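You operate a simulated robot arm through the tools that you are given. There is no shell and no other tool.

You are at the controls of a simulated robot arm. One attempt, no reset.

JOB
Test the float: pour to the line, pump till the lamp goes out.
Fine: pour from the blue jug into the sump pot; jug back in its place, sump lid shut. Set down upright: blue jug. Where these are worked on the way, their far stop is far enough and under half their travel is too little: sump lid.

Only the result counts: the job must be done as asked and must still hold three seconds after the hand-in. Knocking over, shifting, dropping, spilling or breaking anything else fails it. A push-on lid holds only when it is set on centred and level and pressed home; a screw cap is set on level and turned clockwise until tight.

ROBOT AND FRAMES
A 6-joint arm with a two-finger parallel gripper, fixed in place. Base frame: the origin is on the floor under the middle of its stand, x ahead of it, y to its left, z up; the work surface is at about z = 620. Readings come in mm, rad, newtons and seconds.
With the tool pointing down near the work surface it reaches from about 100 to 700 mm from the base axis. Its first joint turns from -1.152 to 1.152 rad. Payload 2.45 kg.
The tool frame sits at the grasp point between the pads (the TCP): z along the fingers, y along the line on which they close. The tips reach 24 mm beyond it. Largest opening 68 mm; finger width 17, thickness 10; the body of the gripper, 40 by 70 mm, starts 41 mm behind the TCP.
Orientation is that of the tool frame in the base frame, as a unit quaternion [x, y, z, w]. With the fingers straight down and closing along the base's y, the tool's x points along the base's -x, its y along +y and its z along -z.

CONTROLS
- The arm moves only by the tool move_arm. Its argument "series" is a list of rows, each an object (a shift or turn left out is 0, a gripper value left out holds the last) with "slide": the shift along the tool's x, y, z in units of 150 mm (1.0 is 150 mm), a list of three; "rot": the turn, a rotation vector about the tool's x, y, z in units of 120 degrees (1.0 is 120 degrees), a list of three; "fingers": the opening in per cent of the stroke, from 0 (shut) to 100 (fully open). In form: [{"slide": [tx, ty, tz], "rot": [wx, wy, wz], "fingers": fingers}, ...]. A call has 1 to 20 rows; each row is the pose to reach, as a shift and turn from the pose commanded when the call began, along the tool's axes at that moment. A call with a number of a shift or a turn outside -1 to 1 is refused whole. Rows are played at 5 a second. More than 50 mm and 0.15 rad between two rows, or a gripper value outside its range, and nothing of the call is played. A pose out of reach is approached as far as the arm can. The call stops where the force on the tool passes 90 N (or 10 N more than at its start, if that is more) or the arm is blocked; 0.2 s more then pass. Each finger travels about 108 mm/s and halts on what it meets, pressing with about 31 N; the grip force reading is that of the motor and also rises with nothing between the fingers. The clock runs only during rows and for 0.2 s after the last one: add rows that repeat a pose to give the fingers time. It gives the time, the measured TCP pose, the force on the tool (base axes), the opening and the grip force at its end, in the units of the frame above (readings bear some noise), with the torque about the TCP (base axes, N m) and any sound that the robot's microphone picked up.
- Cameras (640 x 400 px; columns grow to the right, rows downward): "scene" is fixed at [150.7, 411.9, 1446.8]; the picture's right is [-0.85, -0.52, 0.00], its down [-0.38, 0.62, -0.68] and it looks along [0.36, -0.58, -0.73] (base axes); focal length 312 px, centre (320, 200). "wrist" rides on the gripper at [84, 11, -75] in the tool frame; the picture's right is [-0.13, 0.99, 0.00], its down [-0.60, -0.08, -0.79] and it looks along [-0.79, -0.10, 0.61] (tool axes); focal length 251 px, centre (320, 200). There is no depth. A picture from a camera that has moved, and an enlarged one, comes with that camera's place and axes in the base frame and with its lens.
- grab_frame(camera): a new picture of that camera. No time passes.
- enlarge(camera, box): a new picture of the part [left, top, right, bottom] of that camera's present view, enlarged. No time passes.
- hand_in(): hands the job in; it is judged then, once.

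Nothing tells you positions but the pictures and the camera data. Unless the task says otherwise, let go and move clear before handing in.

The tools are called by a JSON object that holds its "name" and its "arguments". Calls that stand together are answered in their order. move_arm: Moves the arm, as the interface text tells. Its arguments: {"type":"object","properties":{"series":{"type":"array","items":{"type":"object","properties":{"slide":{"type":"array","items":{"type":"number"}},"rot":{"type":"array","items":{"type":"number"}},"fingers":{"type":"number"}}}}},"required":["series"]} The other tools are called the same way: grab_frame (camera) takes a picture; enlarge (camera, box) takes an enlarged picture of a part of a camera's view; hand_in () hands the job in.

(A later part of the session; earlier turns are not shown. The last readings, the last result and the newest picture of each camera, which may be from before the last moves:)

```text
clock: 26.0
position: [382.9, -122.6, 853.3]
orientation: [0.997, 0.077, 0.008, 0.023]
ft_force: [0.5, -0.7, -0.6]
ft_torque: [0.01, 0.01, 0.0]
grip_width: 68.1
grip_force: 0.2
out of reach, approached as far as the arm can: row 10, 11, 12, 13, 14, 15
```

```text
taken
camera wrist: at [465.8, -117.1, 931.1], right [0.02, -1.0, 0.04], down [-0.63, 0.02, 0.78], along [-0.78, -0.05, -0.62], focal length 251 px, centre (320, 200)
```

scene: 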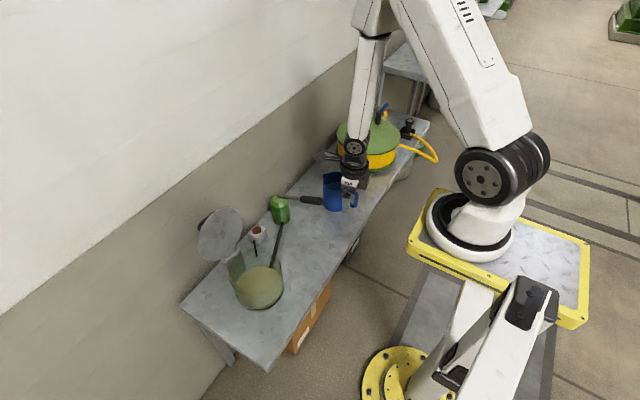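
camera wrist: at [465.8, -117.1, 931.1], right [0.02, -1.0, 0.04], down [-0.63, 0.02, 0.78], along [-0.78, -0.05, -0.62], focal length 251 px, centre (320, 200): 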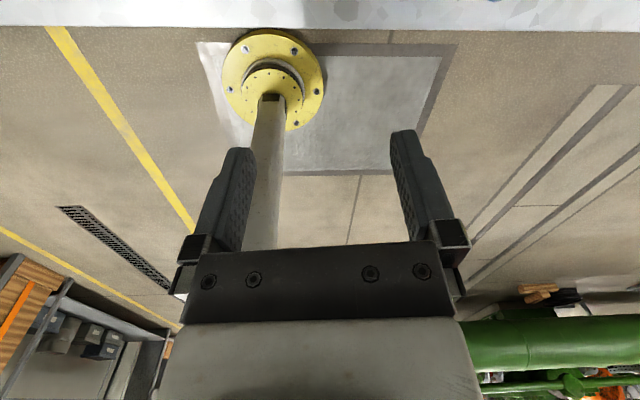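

The wrist roll seems to hit its limit this way round, so I'll turn back and use the other roll (camera below the tool when pointing forward). Rotating back the first 90° while moving away from the lever.

{"name": "move_arm", "arguments": {"series": [{"slide": [0, 0.05, 0], "rot": [0, 0, 0.06]}, {"slide": [0, 0.1, 0], "rot": [0, 0, 0.12]}, {"slide": [0, 0.15, 0], "rot": [0, 0, 0.18]}, {"slide": [0, 0.2, 0], "rot": [0, 0, 0.24]}, {"slide": [0, 0.25, 0], "rot": [0, 0, 0.3]}, {"slide": [0, 0.3, 0], "rot": [0, 0, 0.36]}, {"slide": [0, 0.35, 0], "rot": [0, 0, 0.42]}, {"slide": [0, 0.4, 0], "rot": [0, 0, 0.48]}, {"slide": [0, 0.4, 0], "rot": [0, 0, 0.54]}, {"slide": [0, 0.4, 0], "rot": [0, 0, 0.6]}, {"slide": [0, 0.4, 0], "rot": [0, 0, 0.66]}, {"slide": [0, 0.4, 0], "rot": [0, 0, 0.72]}, {"slide": [0, 0.4, 0], "rot": [0, 0, 0.78]}, {"slide": [0, 0.4, 0], "rot": [0, 0, 0.84]}, {"slide": [0, 0.4, 0], "rot": [0, 0, 0.9]}, {"slide": [0, 0.4, 0], "rot": [0, 0, 0.96]}]}}

```text
clock: 29.4
position: [393.0, -179.6, 853.8]
orientation: [-0.597, 0.802, 0.0, 0.0]
ft_force: [0.9, -0.2, 0.4]
ft_torque: [0.03, 0.02, 0.0]
grip_width: 68.1
grip_force: 0.1
out of reach, approached as far as the arm can: row 1, 2, 3, 4, 5
```

Back inside the limits and level. Finishing the turn to the handle's azimuth and moving to view the jug closely.

{"name": "move_arm", "arguments": {"series": [{"slide": [0.07, 0.02, 0.04], "rot": [0, 0, 0.06]}, {"slide": [0.14, 0.04, 0.08], "rot": [0, 0, 0.12]}, {"slide": [0.21, 0.06, 0.12], "rot": [0, 0, 0.18]}, {"slide": [0.28, 0.08, 0.16], "rot": [0, 0, 0.24]}, {"slide": [0.35, 0.1, 0.2], "rot": [0, 0, 0.3]}, {"slide": [0.42, 0.12, 0.24], "rot": [0, 0, 0.36]}, {"slide": [0.49, 0.14, 0.28], "rot": [0, 0, 0.42]}, {"slide": [0.56, 0.16, 0.32], "rot": [0, 0, 0.48]}, {"slide": [0.625, 0.182, 0.36], "rot": [0, 0, 0.5375]}, {"slide": [0.625, 0.182, 0.36], "rot": [0, 0, 0.5375]}]}}

{"name": "grab_frame", "arguments": {"camera": "wrist"}}

```text
clock: 31.6
position: [340.7, -263.8, 799.1]
orientation: [-0.078, 0.997, 0.001, 0.0]
ft_force: [-0.2, 0.0, 0.0]
ft_torque: [0.04, 0.04, -0.02]
grip_width: 68.1
grip_force: 0.1
```

```text
taken
camera wrist: at [254.8, -265.3, 874.5], right [-0.03, 1.0, 0.0], down [0.61, 0.02, 0.79], along [0.79, 0.02, -0.61], focal length 251 px, centre (320, 200)
```

wrist: 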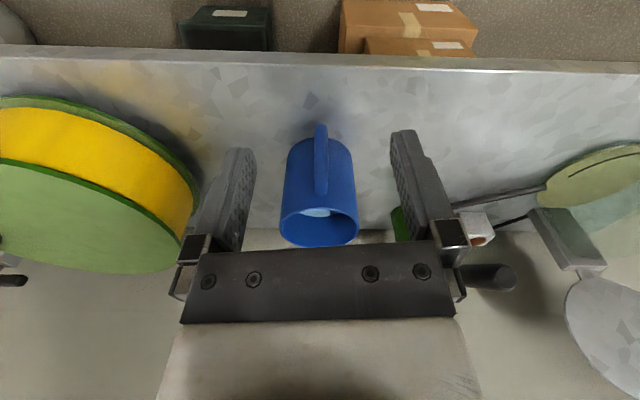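

{"name": "enlarge", "arguments": {"camera": "wrist", "box": [255, 110, 385, 255]}}

{"name": "enlarge", "arguments": {"camera": "scene", "box": [290, 150, 390, 230]}}

```text
2.76 times, centred on (320, 182) of wrist
camera zoom: at [254.8, -265.3, 874.5], right [-0.03, 1.0, 0.0], down [0.61, 0.02, 0.79], along [0.79, 0.02, -0.61], focal length 694 px, centre (320, 248)
```

zoom: 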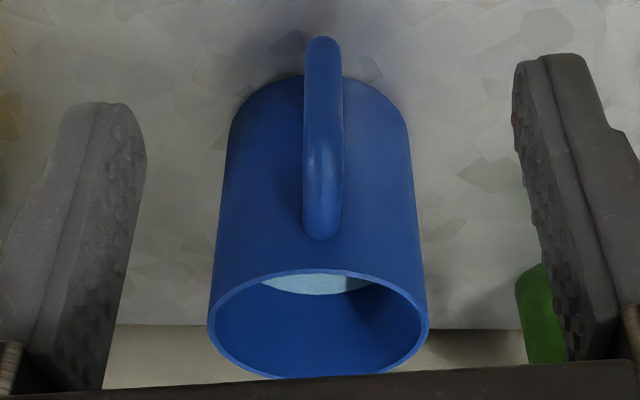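

```text
5.00 times, centred on (340, 190) of scene
camera zoom: at [150.7, 411.9, 1446.8], right [-0.85, -0.52, 0.0], down [-0.38, 0.62, -0.68], along [0.36, -0.58, -0.73], focal length 1558 px, centre (220, 250)
```

zoom: 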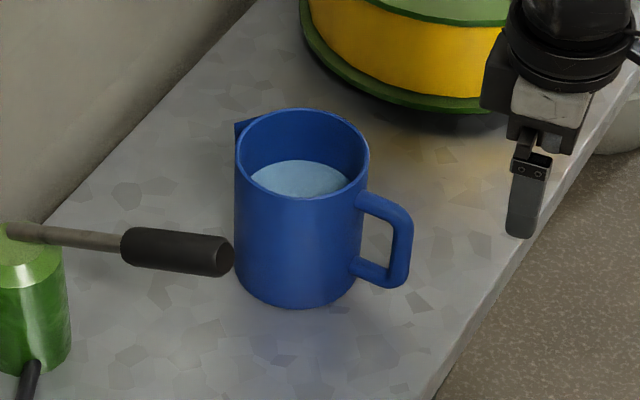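

The handle's outer bar is at about (420,−260), z 650–712, the jug centred at (498,−259) with its rim near z 730. I'll line the tool up with azimuth 0 and then tilt to 60° below horizontal above the handle.

{"name": "move_arm", "arguments": {"series": [{"slide": [-0.07, 0, 0], "rot": [0, 0, 0.025]}, {"slide": [-0.14, -0.002, 0], "rot": [0, 0, 0.05]}, {"slide": [-0.195, -0.004, 0], "rot": [0, 0, 0.074]}, {"slide": [-0.195, -0.004, 0], "rot": [0, 0, 0.074]}]}}

```text
clock: 32.6
position: [367.9, -259.0, 799.1]
orientation: [0.0, 1.0, 0.0, 0.0]
ft_force: [0.8, 0.2, 0.2]
ft_torque: [0.01, -0.02, -0.01]
grip_width: 68.0
grip_force: 0.0
```

Tilting to 60° and moving above the handle bar.

{"name": "move_arm", "arguments": {"series": [{"slide": [-0.08, 0, 0.0], "rot": [0, -0.05, 0]}, {"slide": [-0.16, -0.003, 0.0], "rot": [0, -0.1, 0]}, {"slide": [-0.24, -0.005, 0.01], "rot": [0, -0.15, 0]}, {"slide": [-0.3, -0.007, 0.02], "rot": [0, -0.2, 0]}, {"slide": [-0.347, -0.007, 0.027], "rot": [0, -0.25, 0]}, {"slide": [-0.347, -0.007, 0.027], "rot": [0, -0.25, 0]}]}}

{"name": "grab_frame", "arguments": {"camera": "wrist"}}

{"name": "enlarge", "arguments": {"camera": "scene", "box": [290, 120, 410, 230]}}

```text
clock: 34.0
position: [422.3, -261.0, 796.5]
orientation: [-0.001, 0.966, 0.002, 0.259]
ft_force: [0.3, 0.5, -0.5]
ft_torque: [0.01, 0.01, 0.05]
grip_width: 67.9
grip_force: 0.0
out of reach, approached as far as the arm can: row 2, 3
```

```text
taken
camera wrist: at [311.6, -250.1, 819.7], right [0.11, 0.99, 0.07], down [0.13, -0.08, 0.99], along [0.99, -0.1, -0.13], focal length 251 px, centre (320, 200)
```

wrist: 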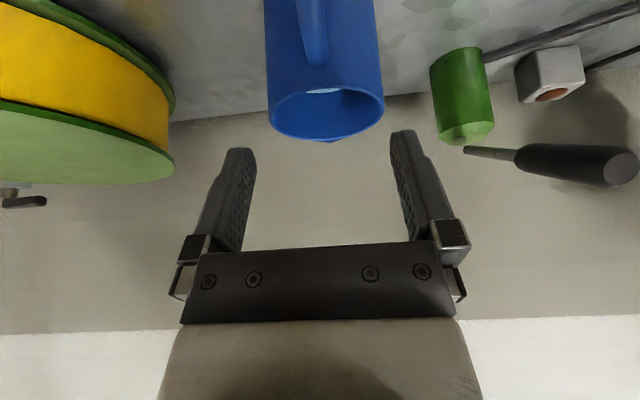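

```text
3.64 times, centred on (350, 175) of scene
camera zoom: at [150.7, 411.9, 1446.8], right [-0.85, -0.52, 0.0], down [-0.38, 0.62, -0.68], along [0.36, -0.58, -0.73], focal length 1133 px, centre (211, 291)
```

zoom: 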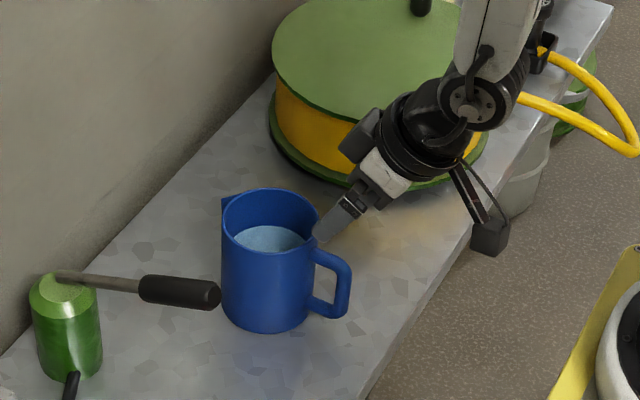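

Aligned with the handle plane. Descending with open fingers straddling the handle.

{"name": "move_arm", "arguments": {"series": [{"slide": [0.09, 0.002, 0.15]}, {"slide": [0.18, 0.004, 0.3]}, {"slide": [0.25, 0.006, 0.42]}, {"slide": [0.32, 0.007, 0.53]}, {"slide": [0.365, 0.007, 0.605]}, {"slide": [0.365, 0.007, 0.605]}]}}

{"name": "grab_frame", "arguments": {"camera": "wrist"}}

{"name": "enlarge", "arguments": {"camera": "scene", "box": [290, 120, 410, 230]}}

```text
clock: 35.4
position: [433.4, -278.1, 691.6]
orientation: [0.0, 0.966, 0.008, 0.257]
ft_force: [-0.2, 0.8, -0.4]
ft_torque: [-0.01, -0.01, -0.01]
grip_width: 68.0
grip_force: 0.2
out of reach, approached as far as the arm can: row 1, 2, 3, 4, 5, 6
```

```text
taken
camera wrist: at [322.8, -267.5, 715.7], right [0.11, 0.99, 0.08], down [0.13, -0.09, 0.99], along [0.99, -0.1, -0.14], focal length 251 px, centre (320, 200)
```

wrist: 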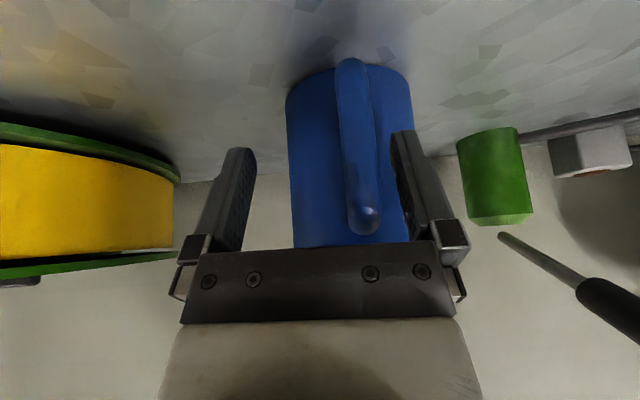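

```text
3.64 times, centred on (350, 175) of scene
camera zoom: at [150.7, 411.9, 1446.8], right [-0.85, -0.52, 0.0], down [-0.38, 0.62, -0.68], along [0.36, -0.58, -0.73], focal length 1133 px, centre (211, 291)
```

zoom: 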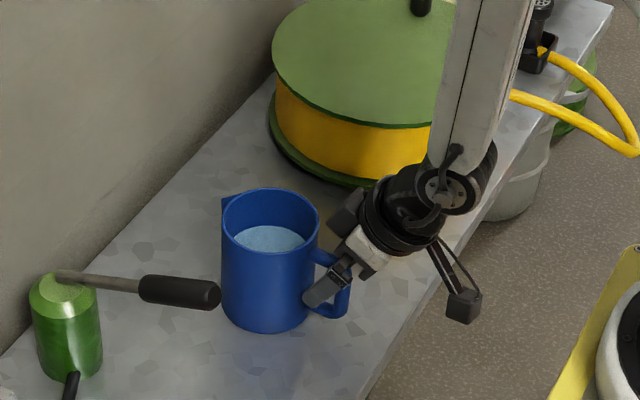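

The arm could not follow straight down here (it drifted outward to (433,−278)), so a joint limit is near. I look at the arm's posture before going on.

{"name": "grab_frame", "arguments": {"camera": "scene"}}

{"name": "enlarge", "arguments": {"camera": "scene", "box": [330, 0, 560, 280]}}

```text
taken
```

scene: 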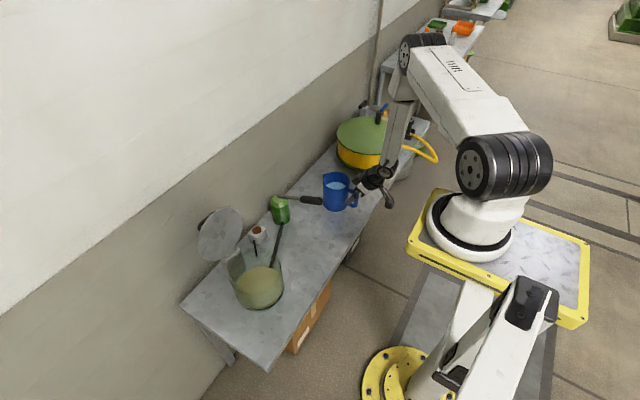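

```text
1.43 times, centred on (445, 140) of scene
camera zoom: at [150.7, 411.9, 1446.8], right [-0.85, -0.52, 0.0], down [-0.38, 0.62, -0.68], along [0.36, -0.58, -0.73], focal length 445 px, centre (141, 286)
```

zoom: 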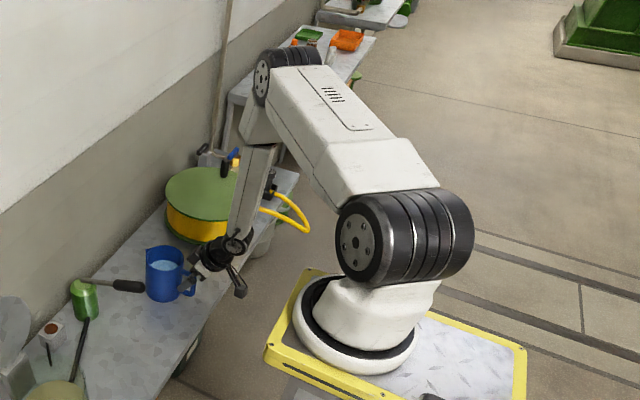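

The forearm-roll joint seems to be at its limit for this tilt. I'll rise again, use a steeper tool (78° down) which stays inside the limits and also holds the handle along its length.

{"name": "move_arm", "arguments": {"series": [{"slide": [-0.07, 0.03, -0.16]}, {"slide": [-0.14, 0.06, -0.32]}, {"slide": [-0.21, 0.09, -0.48]}, {"slide": [-0.283, 0.107, -0.637]}, {"slide": [-0.283, 0.107, -0.637], "rot": [0, 0.05, 0]}, {"slide": [-0.283, 0.107, -0.637], "rot": [0, 0.1, 0]}, {"slide": [-0.283, 0.107, -0.637], "rot": [0, 0.15, 0]}, {"slide": [-0.283, 0.107, -0.637], "rot": [0, 0.15, 0]}]}}

{"name": "grab_frame", "arguments": {"camera": "wrist"}}

```text
clock: 37.2
position: [420.7, -262.5, 796.3]
orientation: [-0.001, 0.995, -0.001, 0.105]
ft_force: [0.1, -0.2, 0.3]
ft_torque: [0.02, -0.04, 0.0]
grip_width: 68.1
grip_force: 0.1
out of reach, approached as far as the arm can: row 1, 2, 3
```

```text
taken
camera wrist: at [322.6, -250.7, 852.3], right [0.12, 0.99, 0.02], down [0.43, -0.08, 0.9], along [0.9, -0.1, -0.43], focal length 251 px, centre (320, 200)
```

wrist: 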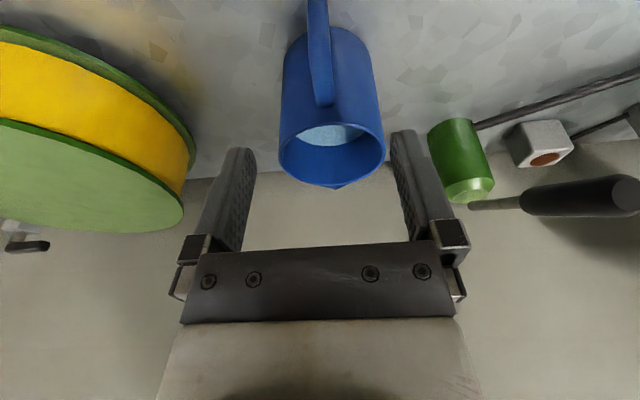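

Now steeper, no limit reported at the end pose. Descending over the handle to z≈690, centred at y≈−258.

{"name": "move_arm", "arguments": {"series": [{"slide": [0.03, 0.027, 0.14]}, {"slide": [0.06, 0.027, 0.28]}, {"slide": [0.09, 0.027, 0.42]}, {"slide": [0.12, 0.027, 0.56]}, {"slide": [0.151, 0.027, 0.69]}, {"slide": [0.151, 0.027, 0.69]}]}}

{"name": "grab_frame", "arguments": {"camera": "wrist"}}

{"name": "enlarge", "arguments": {"camera": "scene", "box": [300, 130, 400, 230]}}

```text
clock: 38.6
position: [420.7, -255.6, 689.6]
orientation: [-0.002, 0.995, 0.0, 0.105]
ft_force: [0.5, -0.4, -0.8]
ft_torque: [0.02, -0.03, -0.01]
grip_width: 68.3
grip_force: 0.1
```

```text
taken
camera wrist: at [321.6, -245.0, 745.3], right [0.12, 0.99, 0.03], down [0.43, -0.08, 0.9], along [0.9, -0.1, -0.43], focal length 251 px, centre (320, 200)
```

wrist: 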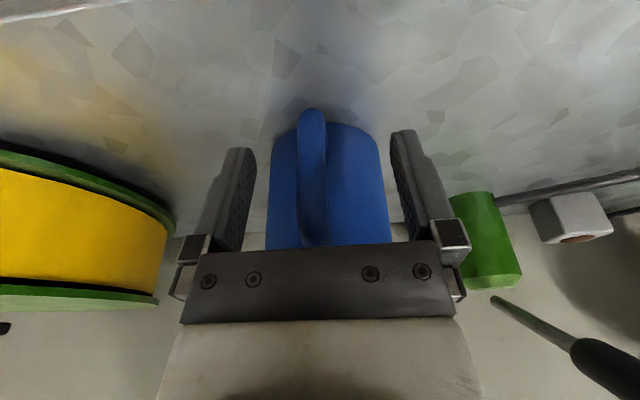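

```text
4.00 times, centred on (350, 180) of scene
camera zoom: at [150.7, 411.9, 1446.8], right [-0.85, -0.52, 0.0], down [-0.38, 0.62, -0.68], along [0.36, -0.58, -0.73], focal length 1247 px, centre (200, 280)
```

zoom: 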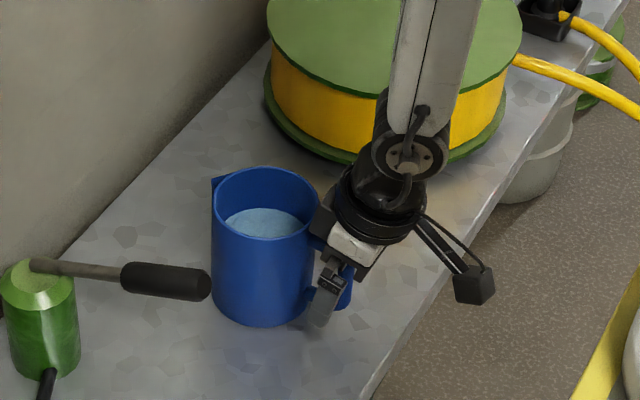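

The handle sits slightly left of centre between the fingers; shifting 4 mm and closing.

{"name": "move_arm", "arguments": {"series": [{"slide": [0, -0.027, 0], "fingers": 100}, {"slide": [0, -0.027, 0], "fingers": 60}, {"slide": [0, -0.027, 0], "fingers": 30}, {"slide": [0, -0.027, 0], "fingers": 0}, {"slide": [0, -0.027, 0], "fingers": 0}, {"slide": [0, -0.027, 0], "fingers": 0}]}}

{"name": "grab_frame", "arguments": {"camera": "wrist"}}

{"name": "enlarge", "arguments": {"camera": "scene", "box": [300, 130, 400, 230]}}

```text
clock: 40.0
position: [421.3, -259.2, 688.9]
orientation: [-0.002, 0.995, 0.0, 0.104]
ft_force: [0.7, -0.9, -0.2]
ft_torque: [-0.05, 0.12, -0.06]
grip_width: 13.6
grip_force: 31.1
```

```text
taken
camera wrist: at [322.1, -249.2, 745.6], right [0.12, 0.99, 0.03], down [0.43, -0.08, 0.9], along [0.9, -0.1, -0.43], focal length 251 px, centre (320, 200)
```

wrist: 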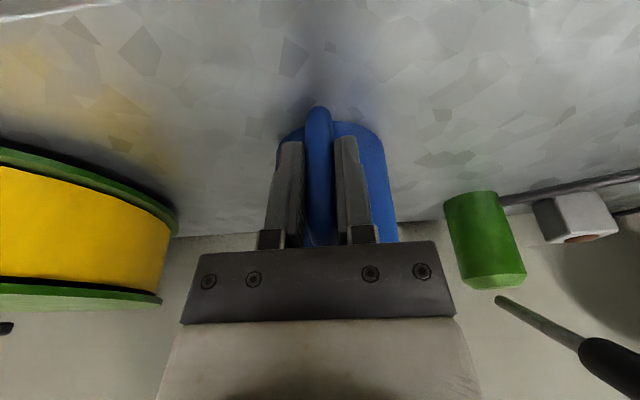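

```text
4.00 times, centred on (350, 180) of scene
camera zoom: at [150.8, 411.9, 1446.8], right [-0.85, -0.52, 0.0], down [-0.38, 0.62, -0.68], along [0.36, -0.58, -0.73], focal length 1247 px, centre (200, 280)
```

zoom: 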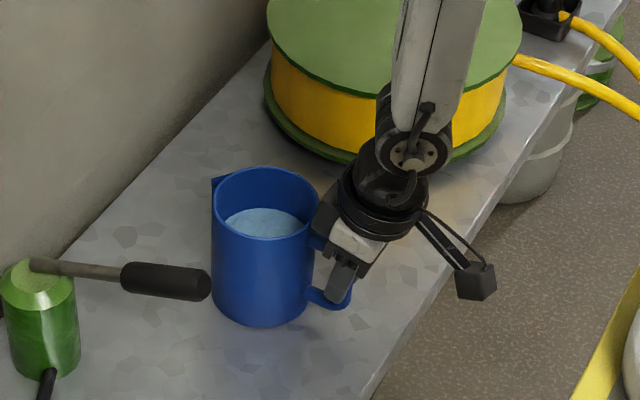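

Handle held (13.6 mm). Lifting 20 mm to test whether the jug stays level.

{"name": "move_arm", "arguments": {"series": [{"slide": [-0.007, 0, -0.033]}, {"slide": [-0.014, 0, -0.065]}, {"slide": [-0.021, 0, -0.098]}, {"slide": [-0.0277, 0, -0.13]}, {"slide": [-0.0277, 0, -0.13]}]}}

{"name": "grab_frame", "arguments": {"camera": "wrist"}}

{"name": "enlarge", "arguments": {"camera": "scene", "box": [300, 130, 400, 230]}}

```text
clock: 41.2
position: [419.5, -258.9, 709.3]
orientation: [-0.002, 0.995, 0.0, 0.104]
ft_force: [-0.1, -0.3, -4.4]
ft_torque: [0.0, 0.28, -0.03]
grip_width: 13.8
grip_force: 30.5
```

```text
taken
camera wrist: at [321.5, -249.1, 766.0], right [0.12, 0.99, 0.03], down [0.43, -0.08, 0.9], along [0.9, -0.1, -0.43], focal length 251 px, centre (320, 200)
```

wrist: 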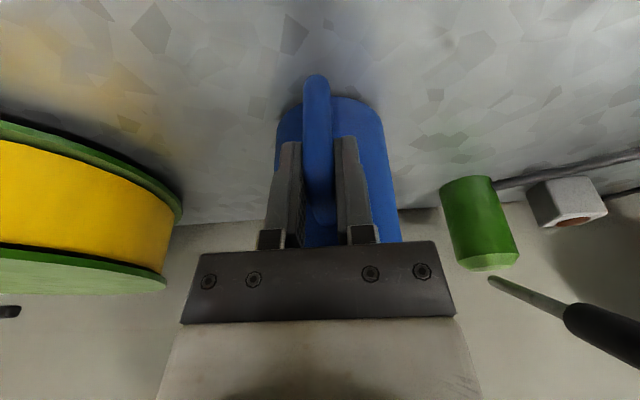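

```text
4.00 times, centred on (350, 180) of scene
camera zoom: at [150.8, 411.9, 1446.8], right [-0.85, -0.52, 0.0], down [-0.38, 0.62, -0.68], along [0.36, -0.58, -0.73], focal length 1247 px, centre (200, 280)
```

zoom: 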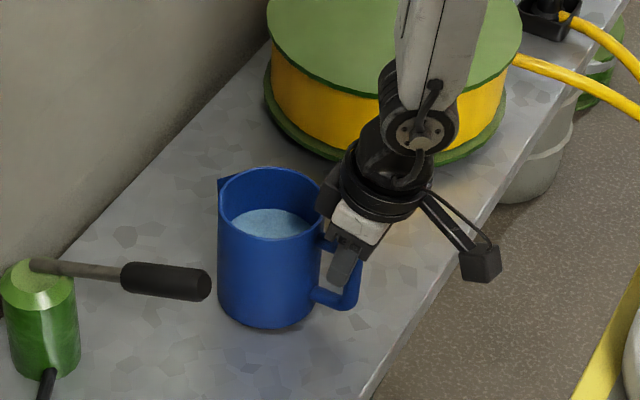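

The jug hardly rose: the fingers seem to have slid up the handle and the jug moved a few mm toward me. Looking closely before continuing.

{"name": "enlarge", "arguments": {"camera": "scene", "box": [320, 160, 380, 220]}}

{"name": "enlarge", "arguments": {"camera": "wrist", "box": [250, 60, 410, 260]}}

```text
6.67 times, centred on (350, 190) of scene
camera zoom: at [150.8, 411.9, 1446.8], right [-0.85, -0.52, 0.0], down [-0.38, 0.62, -0.68], along [0.36, -0.58, -0.73], focal length 2078 px, centre (120, 267)
```

zoom: 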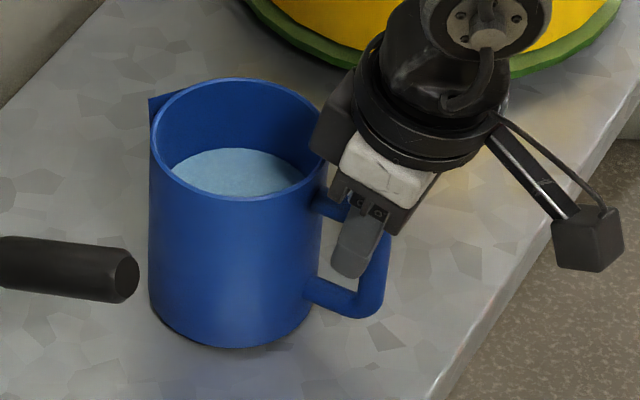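

```text
2.00 times, centred on (330, 160) of wrist
camera zoom: at [321.5, -249.1, 766.0], right [0.12, 0.99, 0.03], down [0.43, -0.08, 0.9], along [0.9, -0.1, -0.43], focal length 503 px, centre (300, 280)
```

zoom: 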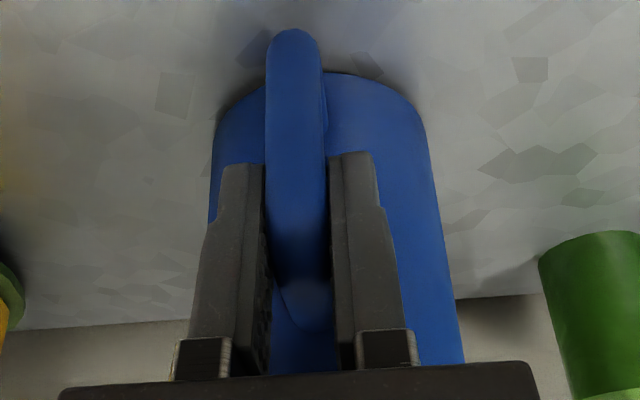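

The pinch on the handle cannot carry the jug's weight moment, it just slides. I'll let go and instead pinch the jug's wall near the rim, where the weight is carried by the finger faces.

{"name": "move_arm", "arguments": {"series": [{"fingers": 50}, {"fingers": 100}, {"fingers": 100}, {"slide": [-0.04, 0, -0.16], "fingers": 100}, {"slide": [-0.08, 0, -0.33], "fingers": 100}, {"slide": [-0.12, 0, -0.5], "fingers": 100}, {"slide": [-0.151, 0, -0.69], "fingers": 100}, {"slide": [-0.151, 0, -0.69], "fingers": 100}]}}

{"name": "grab_frame", "arguments": {"camera": "wrist"}}

{"name": "enlarge", "arguments": {"camera": "scene", "box": [300, 150, 380, 230]}}

```text
clock: 43.0
position: [420.2, -258.6, 816.6]
orientation: [-0.002, 0.994, 0.0, 0.105]
ft_force: [0.2, 0.0, -0.7]
ft_torque: [0.02, 0.0, -0.01]
grip_width: 68.0
grip_force: 0.0
```

```text
taken
camera wrist: at [321.9, -248.8, 873.5], right [0.12, 0.99, 0.03], down [0.43, -0.08, 0.9], along [0.9, -0.1, -0.43], focal length 251 px, centre (320, 200)
```

wrist: 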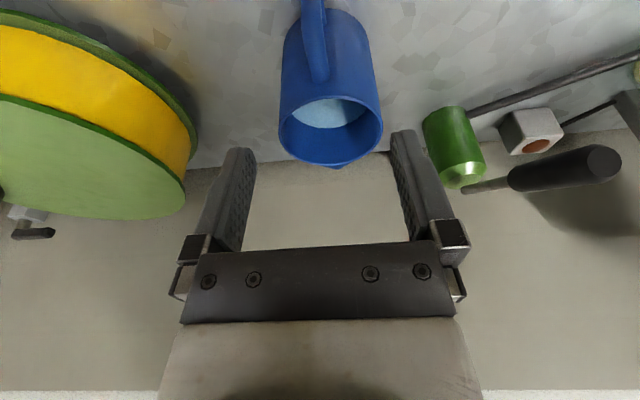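

```text
5.00 times, centred on (340, 190) of scene
camera zoom: at [150.7, 412.0, 1446.8], right [-0.85, -0.52, 0.0], down [-0.38, 0.62, -0.68], along [0.36, -0.58, -0.73], focal length 1558 px, centre (220, 250)
```

zoom: 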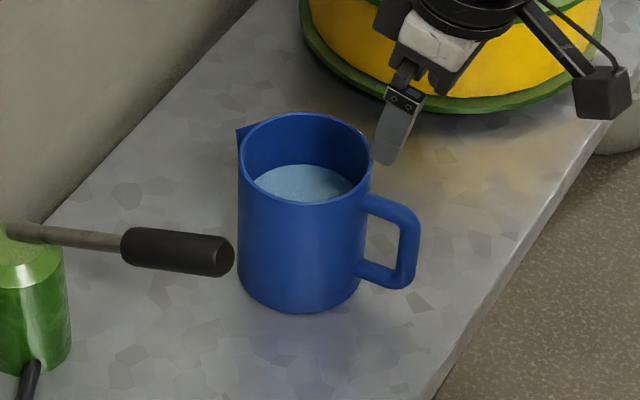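

The jug stands upright at about (494,−257), only shifted 4 mm. I'll straighten the gripper and turn it so it closes radially across the jug wall at the left-rear, clear of the handle.

{"name": "move_arm", "arguments": {"series": [{"slide": [-0.06, 0.04, 0.03], "rot": [0, 0.035, 0]}, {"slide": [-0.123, 0.08, 0.06], "rot": [0, 0.07, 0]}, {"slide": [-0.123, 0.08, 0.06], "rot": [0, 0.1, 0]}, {"slide": [-0.123, 0.08, 0.06], "rot": [0, 0.1, 0]}]}}

{"name": "move_arm", "arguments": {"series": [{"slide": [-0.03, 0.02, 0.01], "rot": [0, 0, -0.06]}, {"slide": [-0.05, 0.035, 0.02], "rot": [0, 0, -0.12]}, {"slide": [-0.07, 0.05, 0.03], "rot": [0, 0, -0.18]}, {"slide": [-0.09, 0.06, 0.04], "rot": [0, 0, -0.24]}, {"slide": [-0.11, 0.07, 0.05], "rot": [0, 0, -0.3]}, {"slide": [-0.133, 0.089, 0.06], "rot": [0, 0, -0.36]}, {"slide": [-0.133, 0.089, 0.077], "rot": [0, 0, -0.42]}, {"slide": [-0.133, 0.089, 0.077], "rot": [0, 0, -0.458]}, {"slide": [-0.133, 0.089, 0.077], "rot": [0, 0, -0.458]}]}}

{"name": "grab_frame", "arguments": {"camera": "wrist"}}

{"name": "enlarge", "arguments": {"camera": "scene", "box": [300, 130, 400, 230]}}

```text
clock: 44.0
position: [440.5, -248.5, 810.9]
orientation: [-0.002, 1.0, -0.001, 0.0]
ft_force: [1.0, 0.4, -0.2]
ft_torque: [0.04, 0.04, 0.01]
grip_width: 68.0
grip_force: 0.1
```

```text
clock: 46.0
position: [460.8, -233.8, 799.8]
orientation: [-0.464, 0.886, 0.001, 0.0]
ft_force: [0.4, -0.1, 0.8]
ft_torque: [-0.02, 0.01, 0.01]
grip_width: 68.1
grip_force: 0.0
```

```text
taken
camera wrist: at [403.6, -297.2, 874.4], right [-0.74, 0.67, 0.0], down [0.41, 0.45, 0.79], along [0.53, 0.59, -0.61], focal length 251 px, centre (320, 200)
```

wrist: 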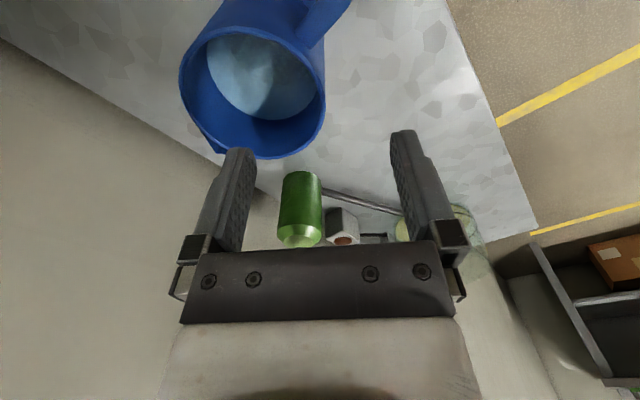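

```text
4.00 times, centred on (350, 180) of scene
camera zoom: at [150.7, 411.9, 1446.8], right [-0.85, -0.52, 0.0], down [-0.38, 0.62, -0.68], along [0.36, -0.58, -0.73], focal length 1247 px, centre (200, 280)
```

zoom: 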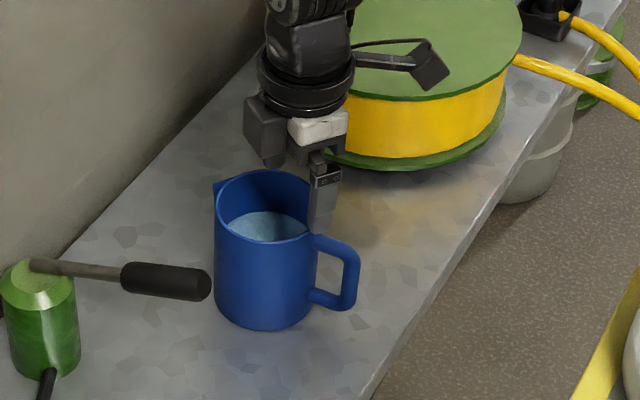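

The wall point is nearly under the TCP (jug centre (494,−257), radius ≈43.5). Descending so that one finger is inside and one outside, tips about 35 mm below the rim.

{"name": "move_arm", "arguments": {"series": [{"slide": [0, 0.007, 0.15]}, {"slide": [0, 0.007, 0.3]}, {"slide": [0, 0.007, 0.43]}, {"slide": [0, 0.007, 0.545]}, {"slide": [0, 0.007, 0.545]}]}}

{"name": "grab_frame", "arguments": {"camera": "wrist"}}

{"name": "enlarge", "arguments": {"camera": "scene", "box": [310, 150, 380, 220]}}

```text
clock: 47.2
position: [458.9, -235.8, 717.9]
orientation: [-0.463, 0.887, 0.001, 0.001]
ft_force: [0.0, 0.0, -0.2]
ft_torque: [0.02, 0.01, -0.01]
grip_width: 67.8
grip_force: 0.1
```

```text
taken
camera wrist: at [402.0, -297.3, 792.3], right [-0.74, 0.67, 0.0], down [0.41, 0.45, 0.79], along [0.53, 0.59, -0.61], focal length 251 px, centre (320, 200)
```

wrist: 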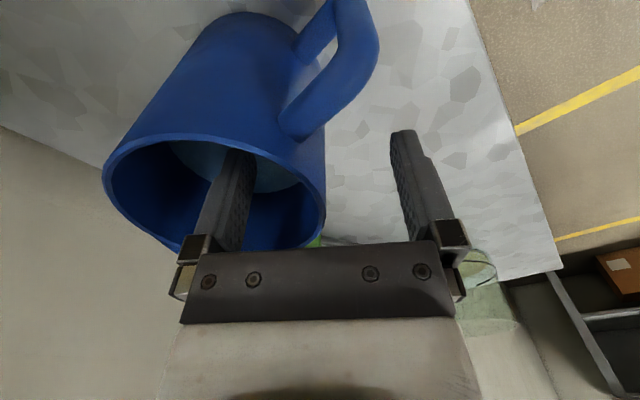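

```text
5.71 times, centred on (345, 185) of scene
camera zoom: at [150.7, 411.9, 1446.8], right [-0.85, -0.52, 0.0], down [-0.38, 0.62, -0.68], along [0.36, -0.58, -0.73], focal length 1781 px, centre (177, 286)
```

zoom: 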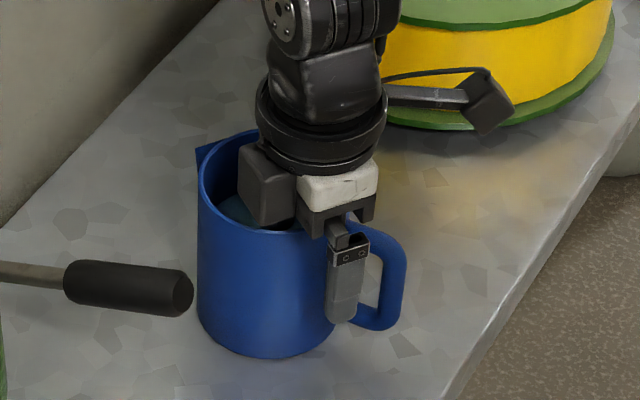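

Fingers straddle the wall well, with clearance to the handle. Closing gently.

{"name": "move_arm", "arguments": {"series": [{"fingers": 60}, {"fingers": 30}, {"fingers": 12}, {"fingers": 0}, {"fingers": 0}, {"fingers": 0}]}}

{"name": "grab_frame", "arguments": {"camera": "wrist"}}

{"name": "enlarge", "arguments": {"camera": "scene", "box": [310, 150, 380, 220]}}

```text
clock: 48.6
position: [458.9, -234.7, 718.0]
orientation: [-0.462, 0.887, 0.001, 0.0]
ft_force: [-0.8, -1.0, -0.4]
ft_torque: [-0.06, 0.05, -0.06]
grip_width: 2.7
grip_force: 26.7
```

```text
taken
camera wrist: at [402.0, -297.3, 792.6], right [-0.74, 0.67, 0.0], down [0.41, 0.45, 0.79], along [0.53, 0.59, -0.61], focal length 251 px, centre (320, 200)
```

wrist: 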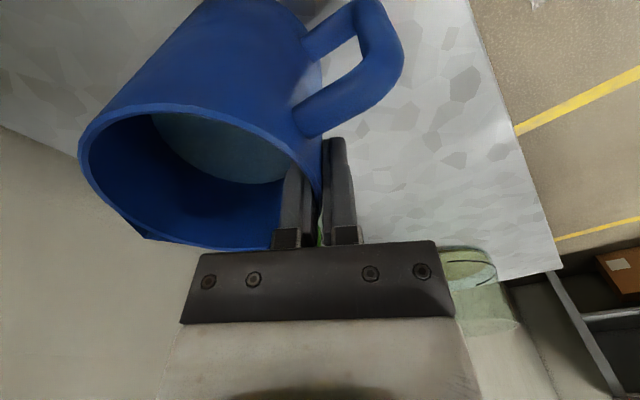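

```text
5.71 times, centred on (345, 185) of scene
camera zoom: at [150.7, 411.9, 1446.8], right [-0.85, -0.52, 0.0], down [-0.38, 0.62, -0.68], along [0.36, -0.58, -0.73], focal length 1781 px, centre (177, 286)
```

zoom: 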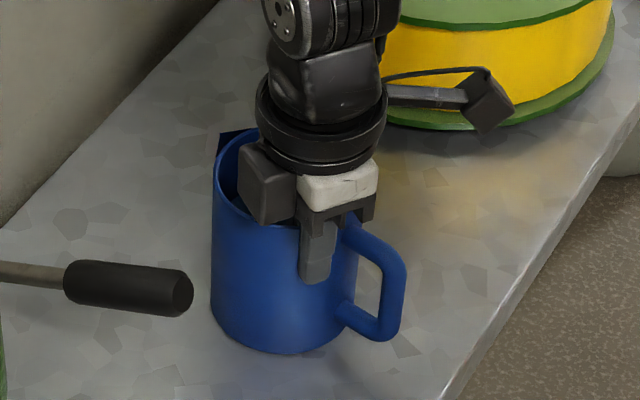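

The wall (2.7 mm) is gripped; the jug turned a little while the pads aligned. Test lift of 20 mm.

{"name": "move_arm", "arguments": {"series": [{"slide": [0, 0, -0.03]}, {"slide": [0, 0, -0.065]}, {"slide": [0, 0, -0.1]}, {"slide": [0, 0, -0.133]}, {"slide": [0, 0, -0.133]}]}}

{"name": "grab_frame", "arguments": {"camera": "wrist"}}

{"name": "enlarge", "arguments": {"camera": "scene", "box": [310, 150, 380, 220]}}

```text
clock: 49.8
position: [459.5, -234.3, 736.8]
orientation: [-0.462, 0.887, 0.0, -0.001]
ft_force: [-0.7, -0.3, -4.0]
ft_torque: [0.11, 0.08, -0.03]
grip_width: 2.5
grip_force: 26.7
```

```text
taken
camera wrist: at [402.7, -296.9, 812.6], right [-0.74, 0.67, 0.0], down [0.41, 0.45, 0.79], along [0.53, 0.59, -0.61], focal length 251 px, centre (320, 200)
```

wrist: 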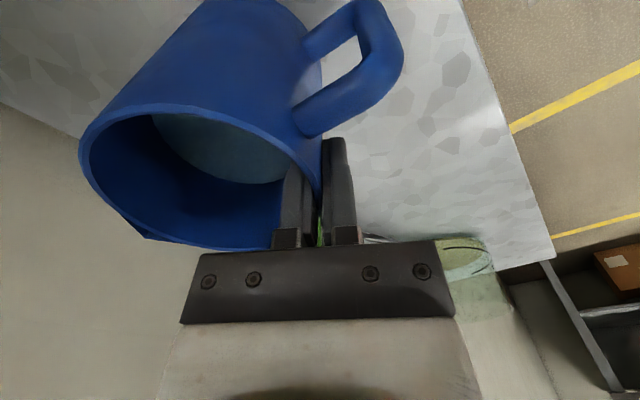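

```text
5.71 times, centred on (345, 185) of scene
camera zoom: at [150.8, 411.9, 1446.8], right [-0.85, -0.52, 0.0], down [-0.38, 0.62, -0.68], along [0.36, -0.58, -0.73], focal length 1781 px, centre (177, 286)
```

zoom: 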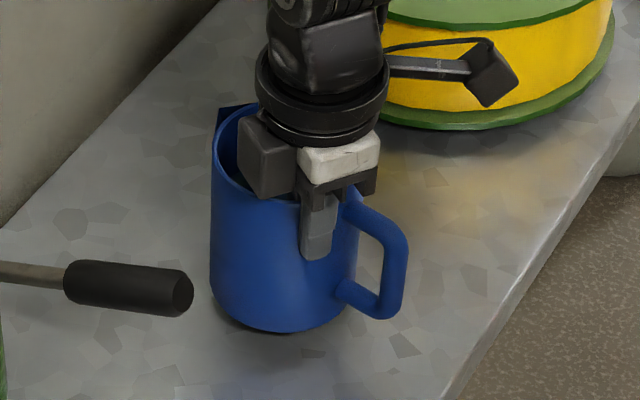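

The jug lifts cleanly (≈4 N, upright). I raise it high enough to pass above the pump lever.

{"name": "move_arm", "arguments": {"series": [{"slide": [0, 0, -0.15]}, {"slide": [0, 0, -0.35]}, {"slide": [0, 0, -0.55]}, {"slide": [0, 0, -0.75]}, {"slide": [0, 0, -0.92]}, {"slide": [0, 0, -1.0]}, {"slide": [0, 0, -1.0]}]}}

{"name": "grab_frame", "arguments": {"camera": "wrist"}}

{"name": "grab_frame", "arguments": {"camera": "scene"}}

```text
clock: 51.4
position: [460.8, -233.6, 887.4]
orientation: [-0.462, 0.887, 0.0, 0.0]
ft_force: [0.3, 0.5, -4.5]
ft_torque: [0.15, 0.02, -0.03]
grip_width: 2.7
grip_force: 26.7
```

```text
taken
camera wrist: at [403.6, -296.0, 962.8], right [-0.74, 0.67, 0.0], down [0.41, 0.45, 0.79], along [0.53, 0.59, -0.61], focal length 251 px, centre (320, 200)
```

wrist: 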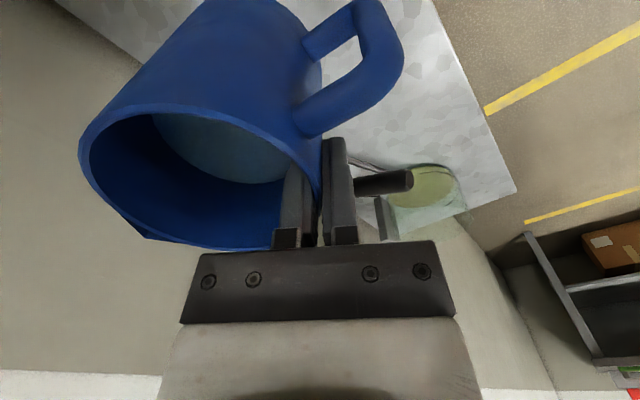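

```text
taken
```

scene: 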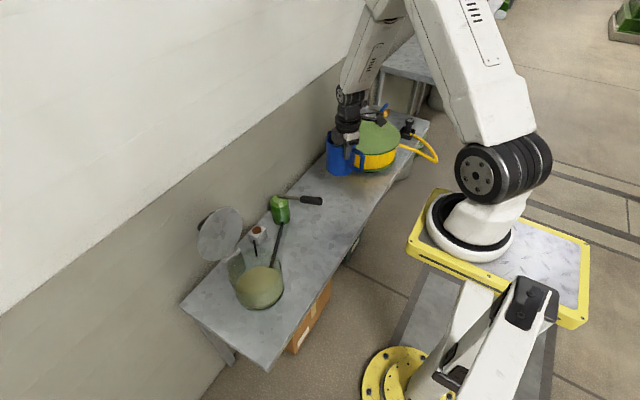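

The jug is held firmly and upright. Carrying it over toward the pot side, turning it gradually.

{"name": "move_arm", "arguments": {"series": [{"slide": [0, 0, -0.16], "rot": [0, 0, 0]}, {"slide": [0, 0, -0.32], "rot": [0, 0, -0.02]}, {"slide": [-0.13, 0.13, -0.32], "rot": [0, 0, -0.05]}, {"slide": [-0.28, 0.27, -0.32], "rot": [0, 0, -0.08]}, {"slide": [-0.43, 0.42, -0.32], "rot": [0, 0, -0.11]}, {"slide": [-0.57, 0.56, -0.32], "rot": [0, 0, -0.14]}, {"slide": [-0.7, 0.69, -0.32], "rot": [0, 0, -0.17]}, {"slide": [-0.796, 0.775, -0.32], "rot": [0, 0, -0.186]}, {"slide": [-0.796, 0.775, -0.32], "rot": [0, 0, -0.186]}]}}

```text
clock: 53.4
position: [431.7, -69.2, 935.7]
orientation: [-0.626, 0.78, 0.001, -0.001]
ft_force: [0.0, -0.1, -4.2]
ft_torque: [0.14, 0.13, 0.01]
grip_width: 2.6
grip_force: 26.8
```

Continuing to the pot side with the remaining turn.

{"name": "move_arm", "arguments": {"series": [{"slide": [-0.1, 0.04, 0], "rot": [0, 0, -0.02]}, {"slide": [-0.25, 0.11, 0], "rot": [0, 0, -0.05]}, {"slide": [-0.4, 0.17, 0], "rot": [0, 0, -0.08]}, {"slide": [-0.55, 0.24, 0], "rot": [0, 0, -0.11]}, {"slide": [-0.7, 0.3, 0], "rot": [0, 0, -0.14]}, {"slide": [-0.83, 0.36, 0], "rot": [0, 0, -0.17]}, {"slide": [-0.904, 0.39, 0], "rot": [0, 0, -0.186]}, {"slide": [-0.904, 0.39, 0], "rot": [0, 0, -0.186]}]}}

{"name": "grab_frame", "arguments": {"camera": "wrist"}}

{"name": "grab_frame", "arguments": {"camera": "scene"}}

```text
clock: 55.2
position: [407.6, 74.2, 936.0]
orientation: [0.765, -0.644, -0.001, 0.0]
ft_force: [0.2, -0.2, -4.1]
ft_torque: [0.03, 0.12, -0.02]
grip_width: 2.6
grip_force: 27.2
```

```text
taken
camera wrist: at [409.5, -9.8, 1011.9], right [-1.0, -0.04, 0.0], down [-0.03, 0.61, 0.79], along [-0.03, 0.79, -0.61], focal length 251 px, centre (320, 200)
```

wrist: 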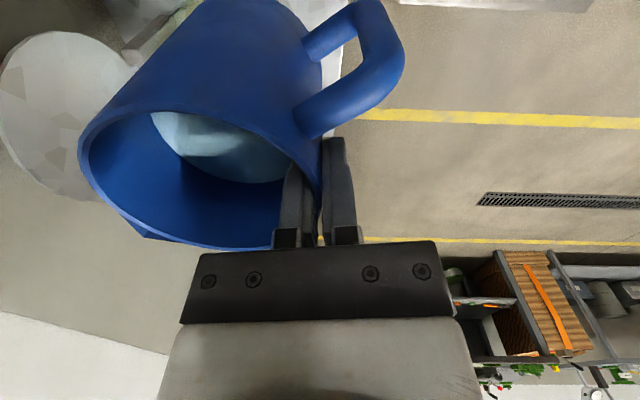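

```text
taken
```

scene: 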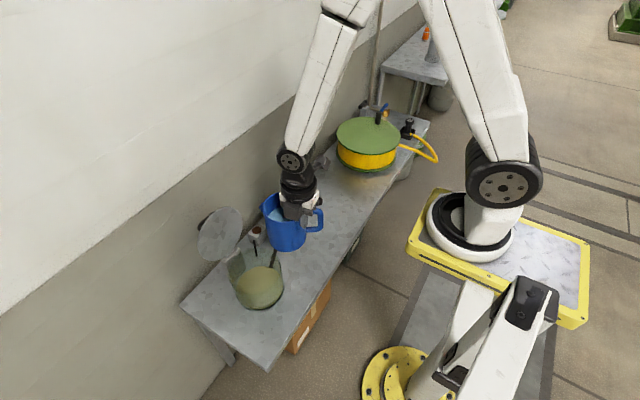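

The jug is beside the pot with its spout toward it (azimuth ≈40°). I pre-tilt it to 40° while still high, below the pouring threshold.

{"name": "move_arm", "arguments": {"series": [{"slide": [-0.01, -0.006, 0.0], "rot": [-0.036, 0.021, 0]}, {"slide": [-0.03, -0.015, 0.03], "rot": [-0.072, 0.042, 0]}, {"slide": [-0.045, -0.025, 0.06], "rot": [-0.108, 0.063, 0]}, {"slide": [-0.06, -0.035, 0.1], "rot": [-0.144, 0.084, 0]}, {"slide": [-0.075, -0.045, 0.14], "rot": [-0.18, 0.104, 0]}, {"slide": [-0.09, -0.055, 0.18], "rot": [-0.216, 0.125, 0]}, {"slide": [-0.1, -0.06, 0.21], "rot": [-0.252, 0.146, 0]}, {"slide": [-0.104, -0.062, 0.24], "rot": [-0.288, 0.167, 0]}, {"slide": [-0.104, -0.062, 0.24], "rot": [-0.288, 0.167, 0]}]}}

{"name": "grab_frame", "arguments": {"camera": "wrist"}}

{"name": "enlarge", "arguments": {"camera": "scene", "box": [200, 130, 360, 320]}}

```text
clock: 57.2
position: [412.2, 92.8, 898.2]
orientation: [0.718, -0.606, -0.06, 0.337]
ft_force: [0.0, 0.6, -3.8]
ft_torque: [0.13, 0.02, 0.01]
grip_width: 2.7
grip_force: 26.6
```

```text
taken
camera wrist: at [461.2, 46.4, 990.4], right [-0.86, 0.08, 0.51], down [0.3, 0.88, 0.37], along [-0.42, 0.47, -0.78], focal length 251 px, centre (320, 200)
```

wrist: 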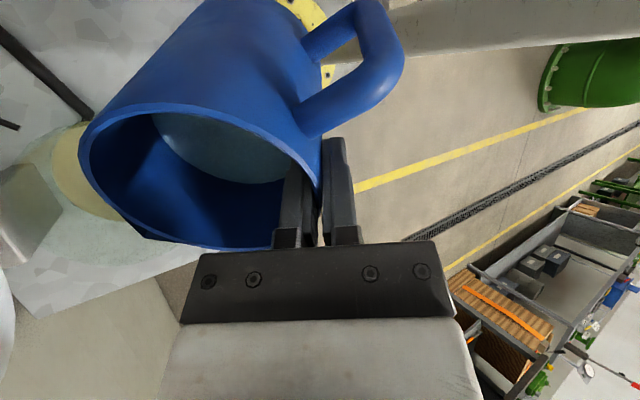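

```text
2.11 times, centred on (280, 225) of scene
camera zoom: at [150.8, 412.0, 1446.8], right [-0.85, -0.52, 0.0], down [-0.38, 0.62, -0.68], along [0.36, -0.58, -0.73], focal length 656 px, centre (404, 147)
```

zoom: 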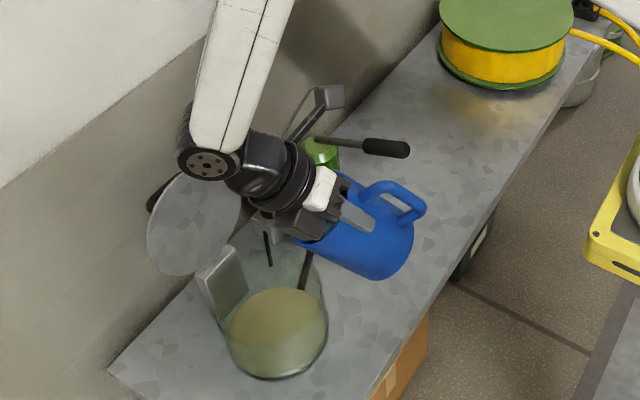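

Descending so that the spout hangs about 50 mm above the pot rim, just inside it.

{"name": "move_arm", "arguments": {"series": [{"slide": [-0.05, -0.085, 0.12]}, {"slide": [-0.1, -0.17, 0.24]}, {"slide": [-0.14, -0.24, 0.34]}, {"slide": [-0.17, -0.29, 0.4]}, {"slide": [-0.183, -0.315, 0.434]}, {"slide": [-0.183, -0.315, 0.434]}]}}

{"name": "enlarge", "arguments": {"camera": "scene", "box": [210, 190, 330, 320]}}

{"name": "grab_frame", "arguments": {"camera": "wrist"}}

```text
clock: 58.6
position: [411.3, 92.5, 812.3]
orientation: [0.719, -0.606, -0.059, 0.336]
ft_force: [-0.4, -1.0, -4.2]
ft_torque: [0.14, -0.02, 0.0]
grip_width: 2.7
grip_force: 26.8
```

```text
3.08 times, centred on (270, 255) of scene
camera zoom: at [150.8, 412.0, 1446.8], right [-0.85, -0.52, 0.0], down [-0.38, 0.62, -0.68], along [0.36, -0.58, -0.73], focal length 959 px, centre (474, 31)
```

zoom: 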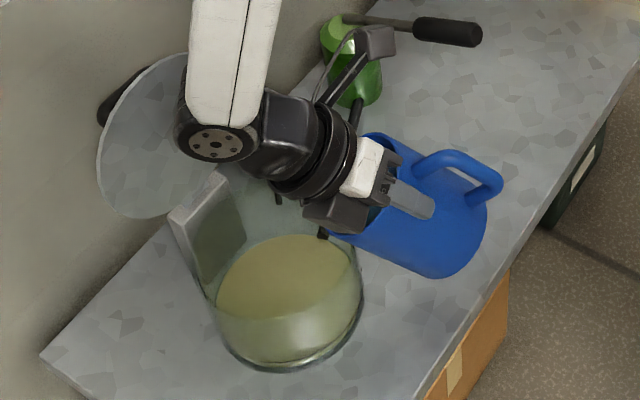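

```text
taken
camera wrist: at [461.7, 46.0, 904.6], right [-0.86, 0.08, 0.51], down [0.3, 0.88, 0.37], along [-0.42, 0.47, -0.78], focal length 251 px, centre (320, 200)
```

wrist: 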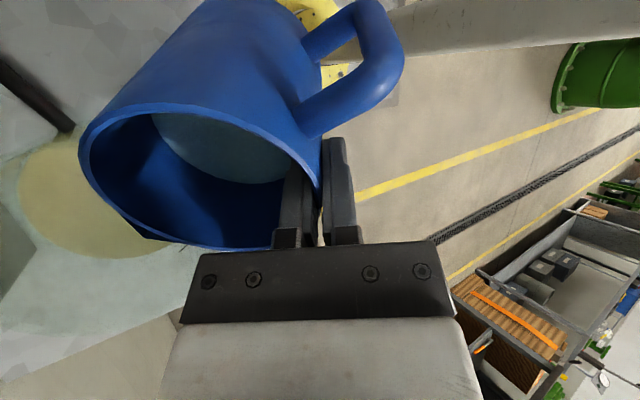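

Checking where the spout is relative to the pot before pouring.

{"name": "enlarge", "arguments": {"camera": "wrist", "box": [0, 90, 200, 300]}}

{"name": "enlarge", "arguments": {"camera": "scene", "box": [230, 225, 310, 305]}}

```text
1.90 times, centred on (100, 195) of wrist
camera zoom: at [461.7, 46.0, 904.6], right [-0.86, 0.08, 0.51], down [0.3, 0.88, 0.37], along [-0.42, 0.47, -0.78], focal length 479 px, centre (739, 210)
```

zoom: 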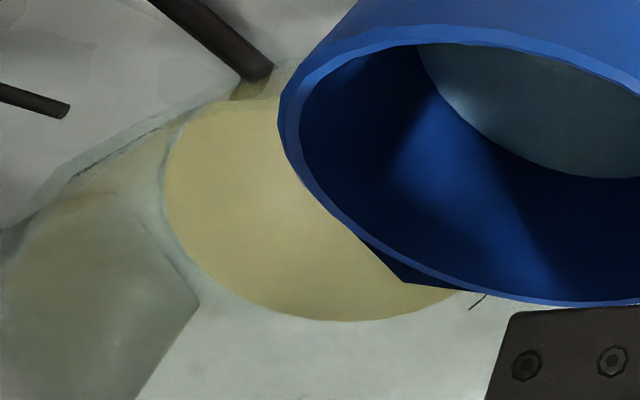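

```text
5.00 times, centred on (270, 265) of scene
camera zoom: at [150.8, 412.0, 1446.8], right [-0.85, -0.52, 0.0], down [-0.38, 0.62, -0.68], along [0.36, -0.58, -0.73], focal length 1558 px, centre (570, -125)
```

zoom: 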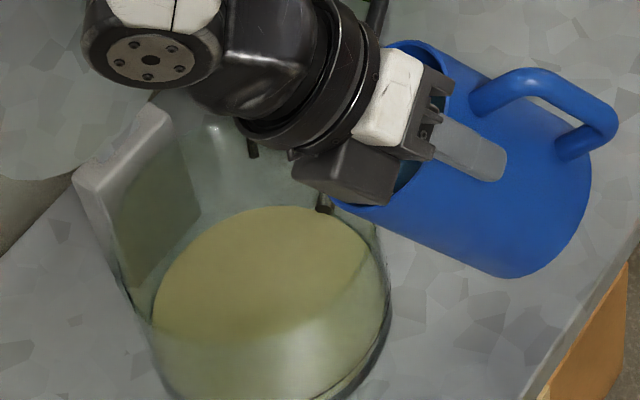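

The spout is over the pot, 40 mm short of its centre. I tilt to 50° (also nudging 8 mm forward and 10 mm up) to start the pour.

{"name": "move_arm", "arguments": {"series": [{"slide": [0.001, 0.002, -0.047], "rot": [-0.018, 0.0105, 0]}, {"slide": [0.0028, 0.0048, -0.094], "rot": [-0.036, 0.021, 0]}, {"slide": [0.003, 0.005, -0.141], "rot": [-0.054, 0.0314, 0]}, {"slide": [0.003, 0.0055, -0.188], "rot": [-0.072, 0.0418, 0]}, {"slide": [0.003, 0.0055, -0.188], "rot": [-0.072, 0.0418, 0]}, {"slide": [0.003, 0.0055, -0.188], "rot": [-0.072, 0.0418, 0]}]}}

{"name": "enlarge", "arguments": {"camera": "scene", "box": [220, 215, 320, 315]}}

{"name": "enlarge", "arguments": {"camera": "wrist", "box": [0, 90, 330, 300]}}

```text
clock: 60.0
position: [424.3, 102.5, 837.5]
orientation: [0.694, -0.583, -0.074, 0.415]
ft_force: [0.3, -0.2, -4.3]
ft_torque: [0.17, -0.02, 0.02]
grip_width: 2.8
grip_force: 27.0
```

```text
4.00 times, centred on (270, 265) of scene
camera zoom: at [150.8, 412.0, 1446.8], right [-0.85, -0.52, 0.0], down [-0.38, 0.62, -0.68], along [0.36, -0.58, -0.73], focal length 1247 px, centre (520, -60)
```

zoom: 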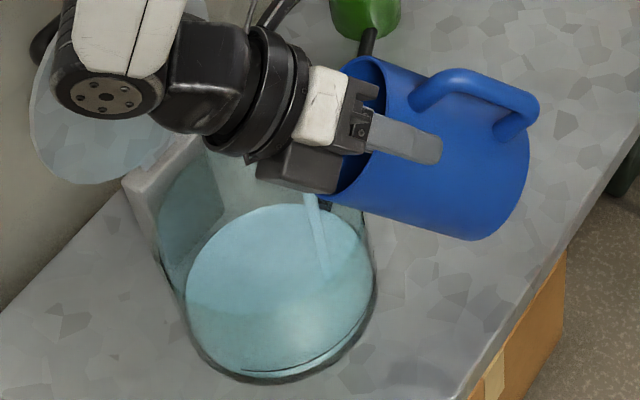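

```text
1.90 times, centred on (165, 195) of wrist
camera zoom: at [485.8, 66.3, 924.5], right [-0.78, 0.14, 0.61], down [0.34, 0.91, 0.23], along [-0.52, 0.38, -0.76], focal length 479 px, centre (615, 210)
```

zoom: 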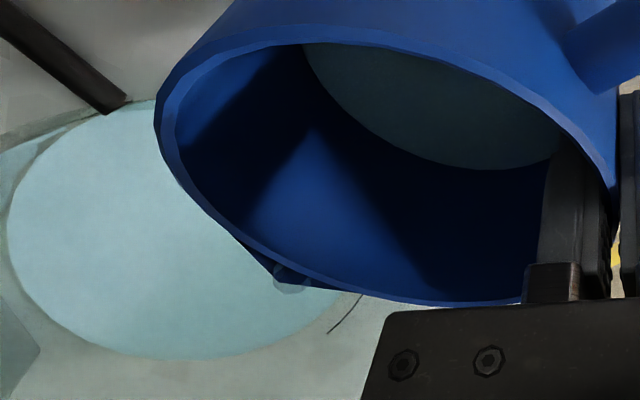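

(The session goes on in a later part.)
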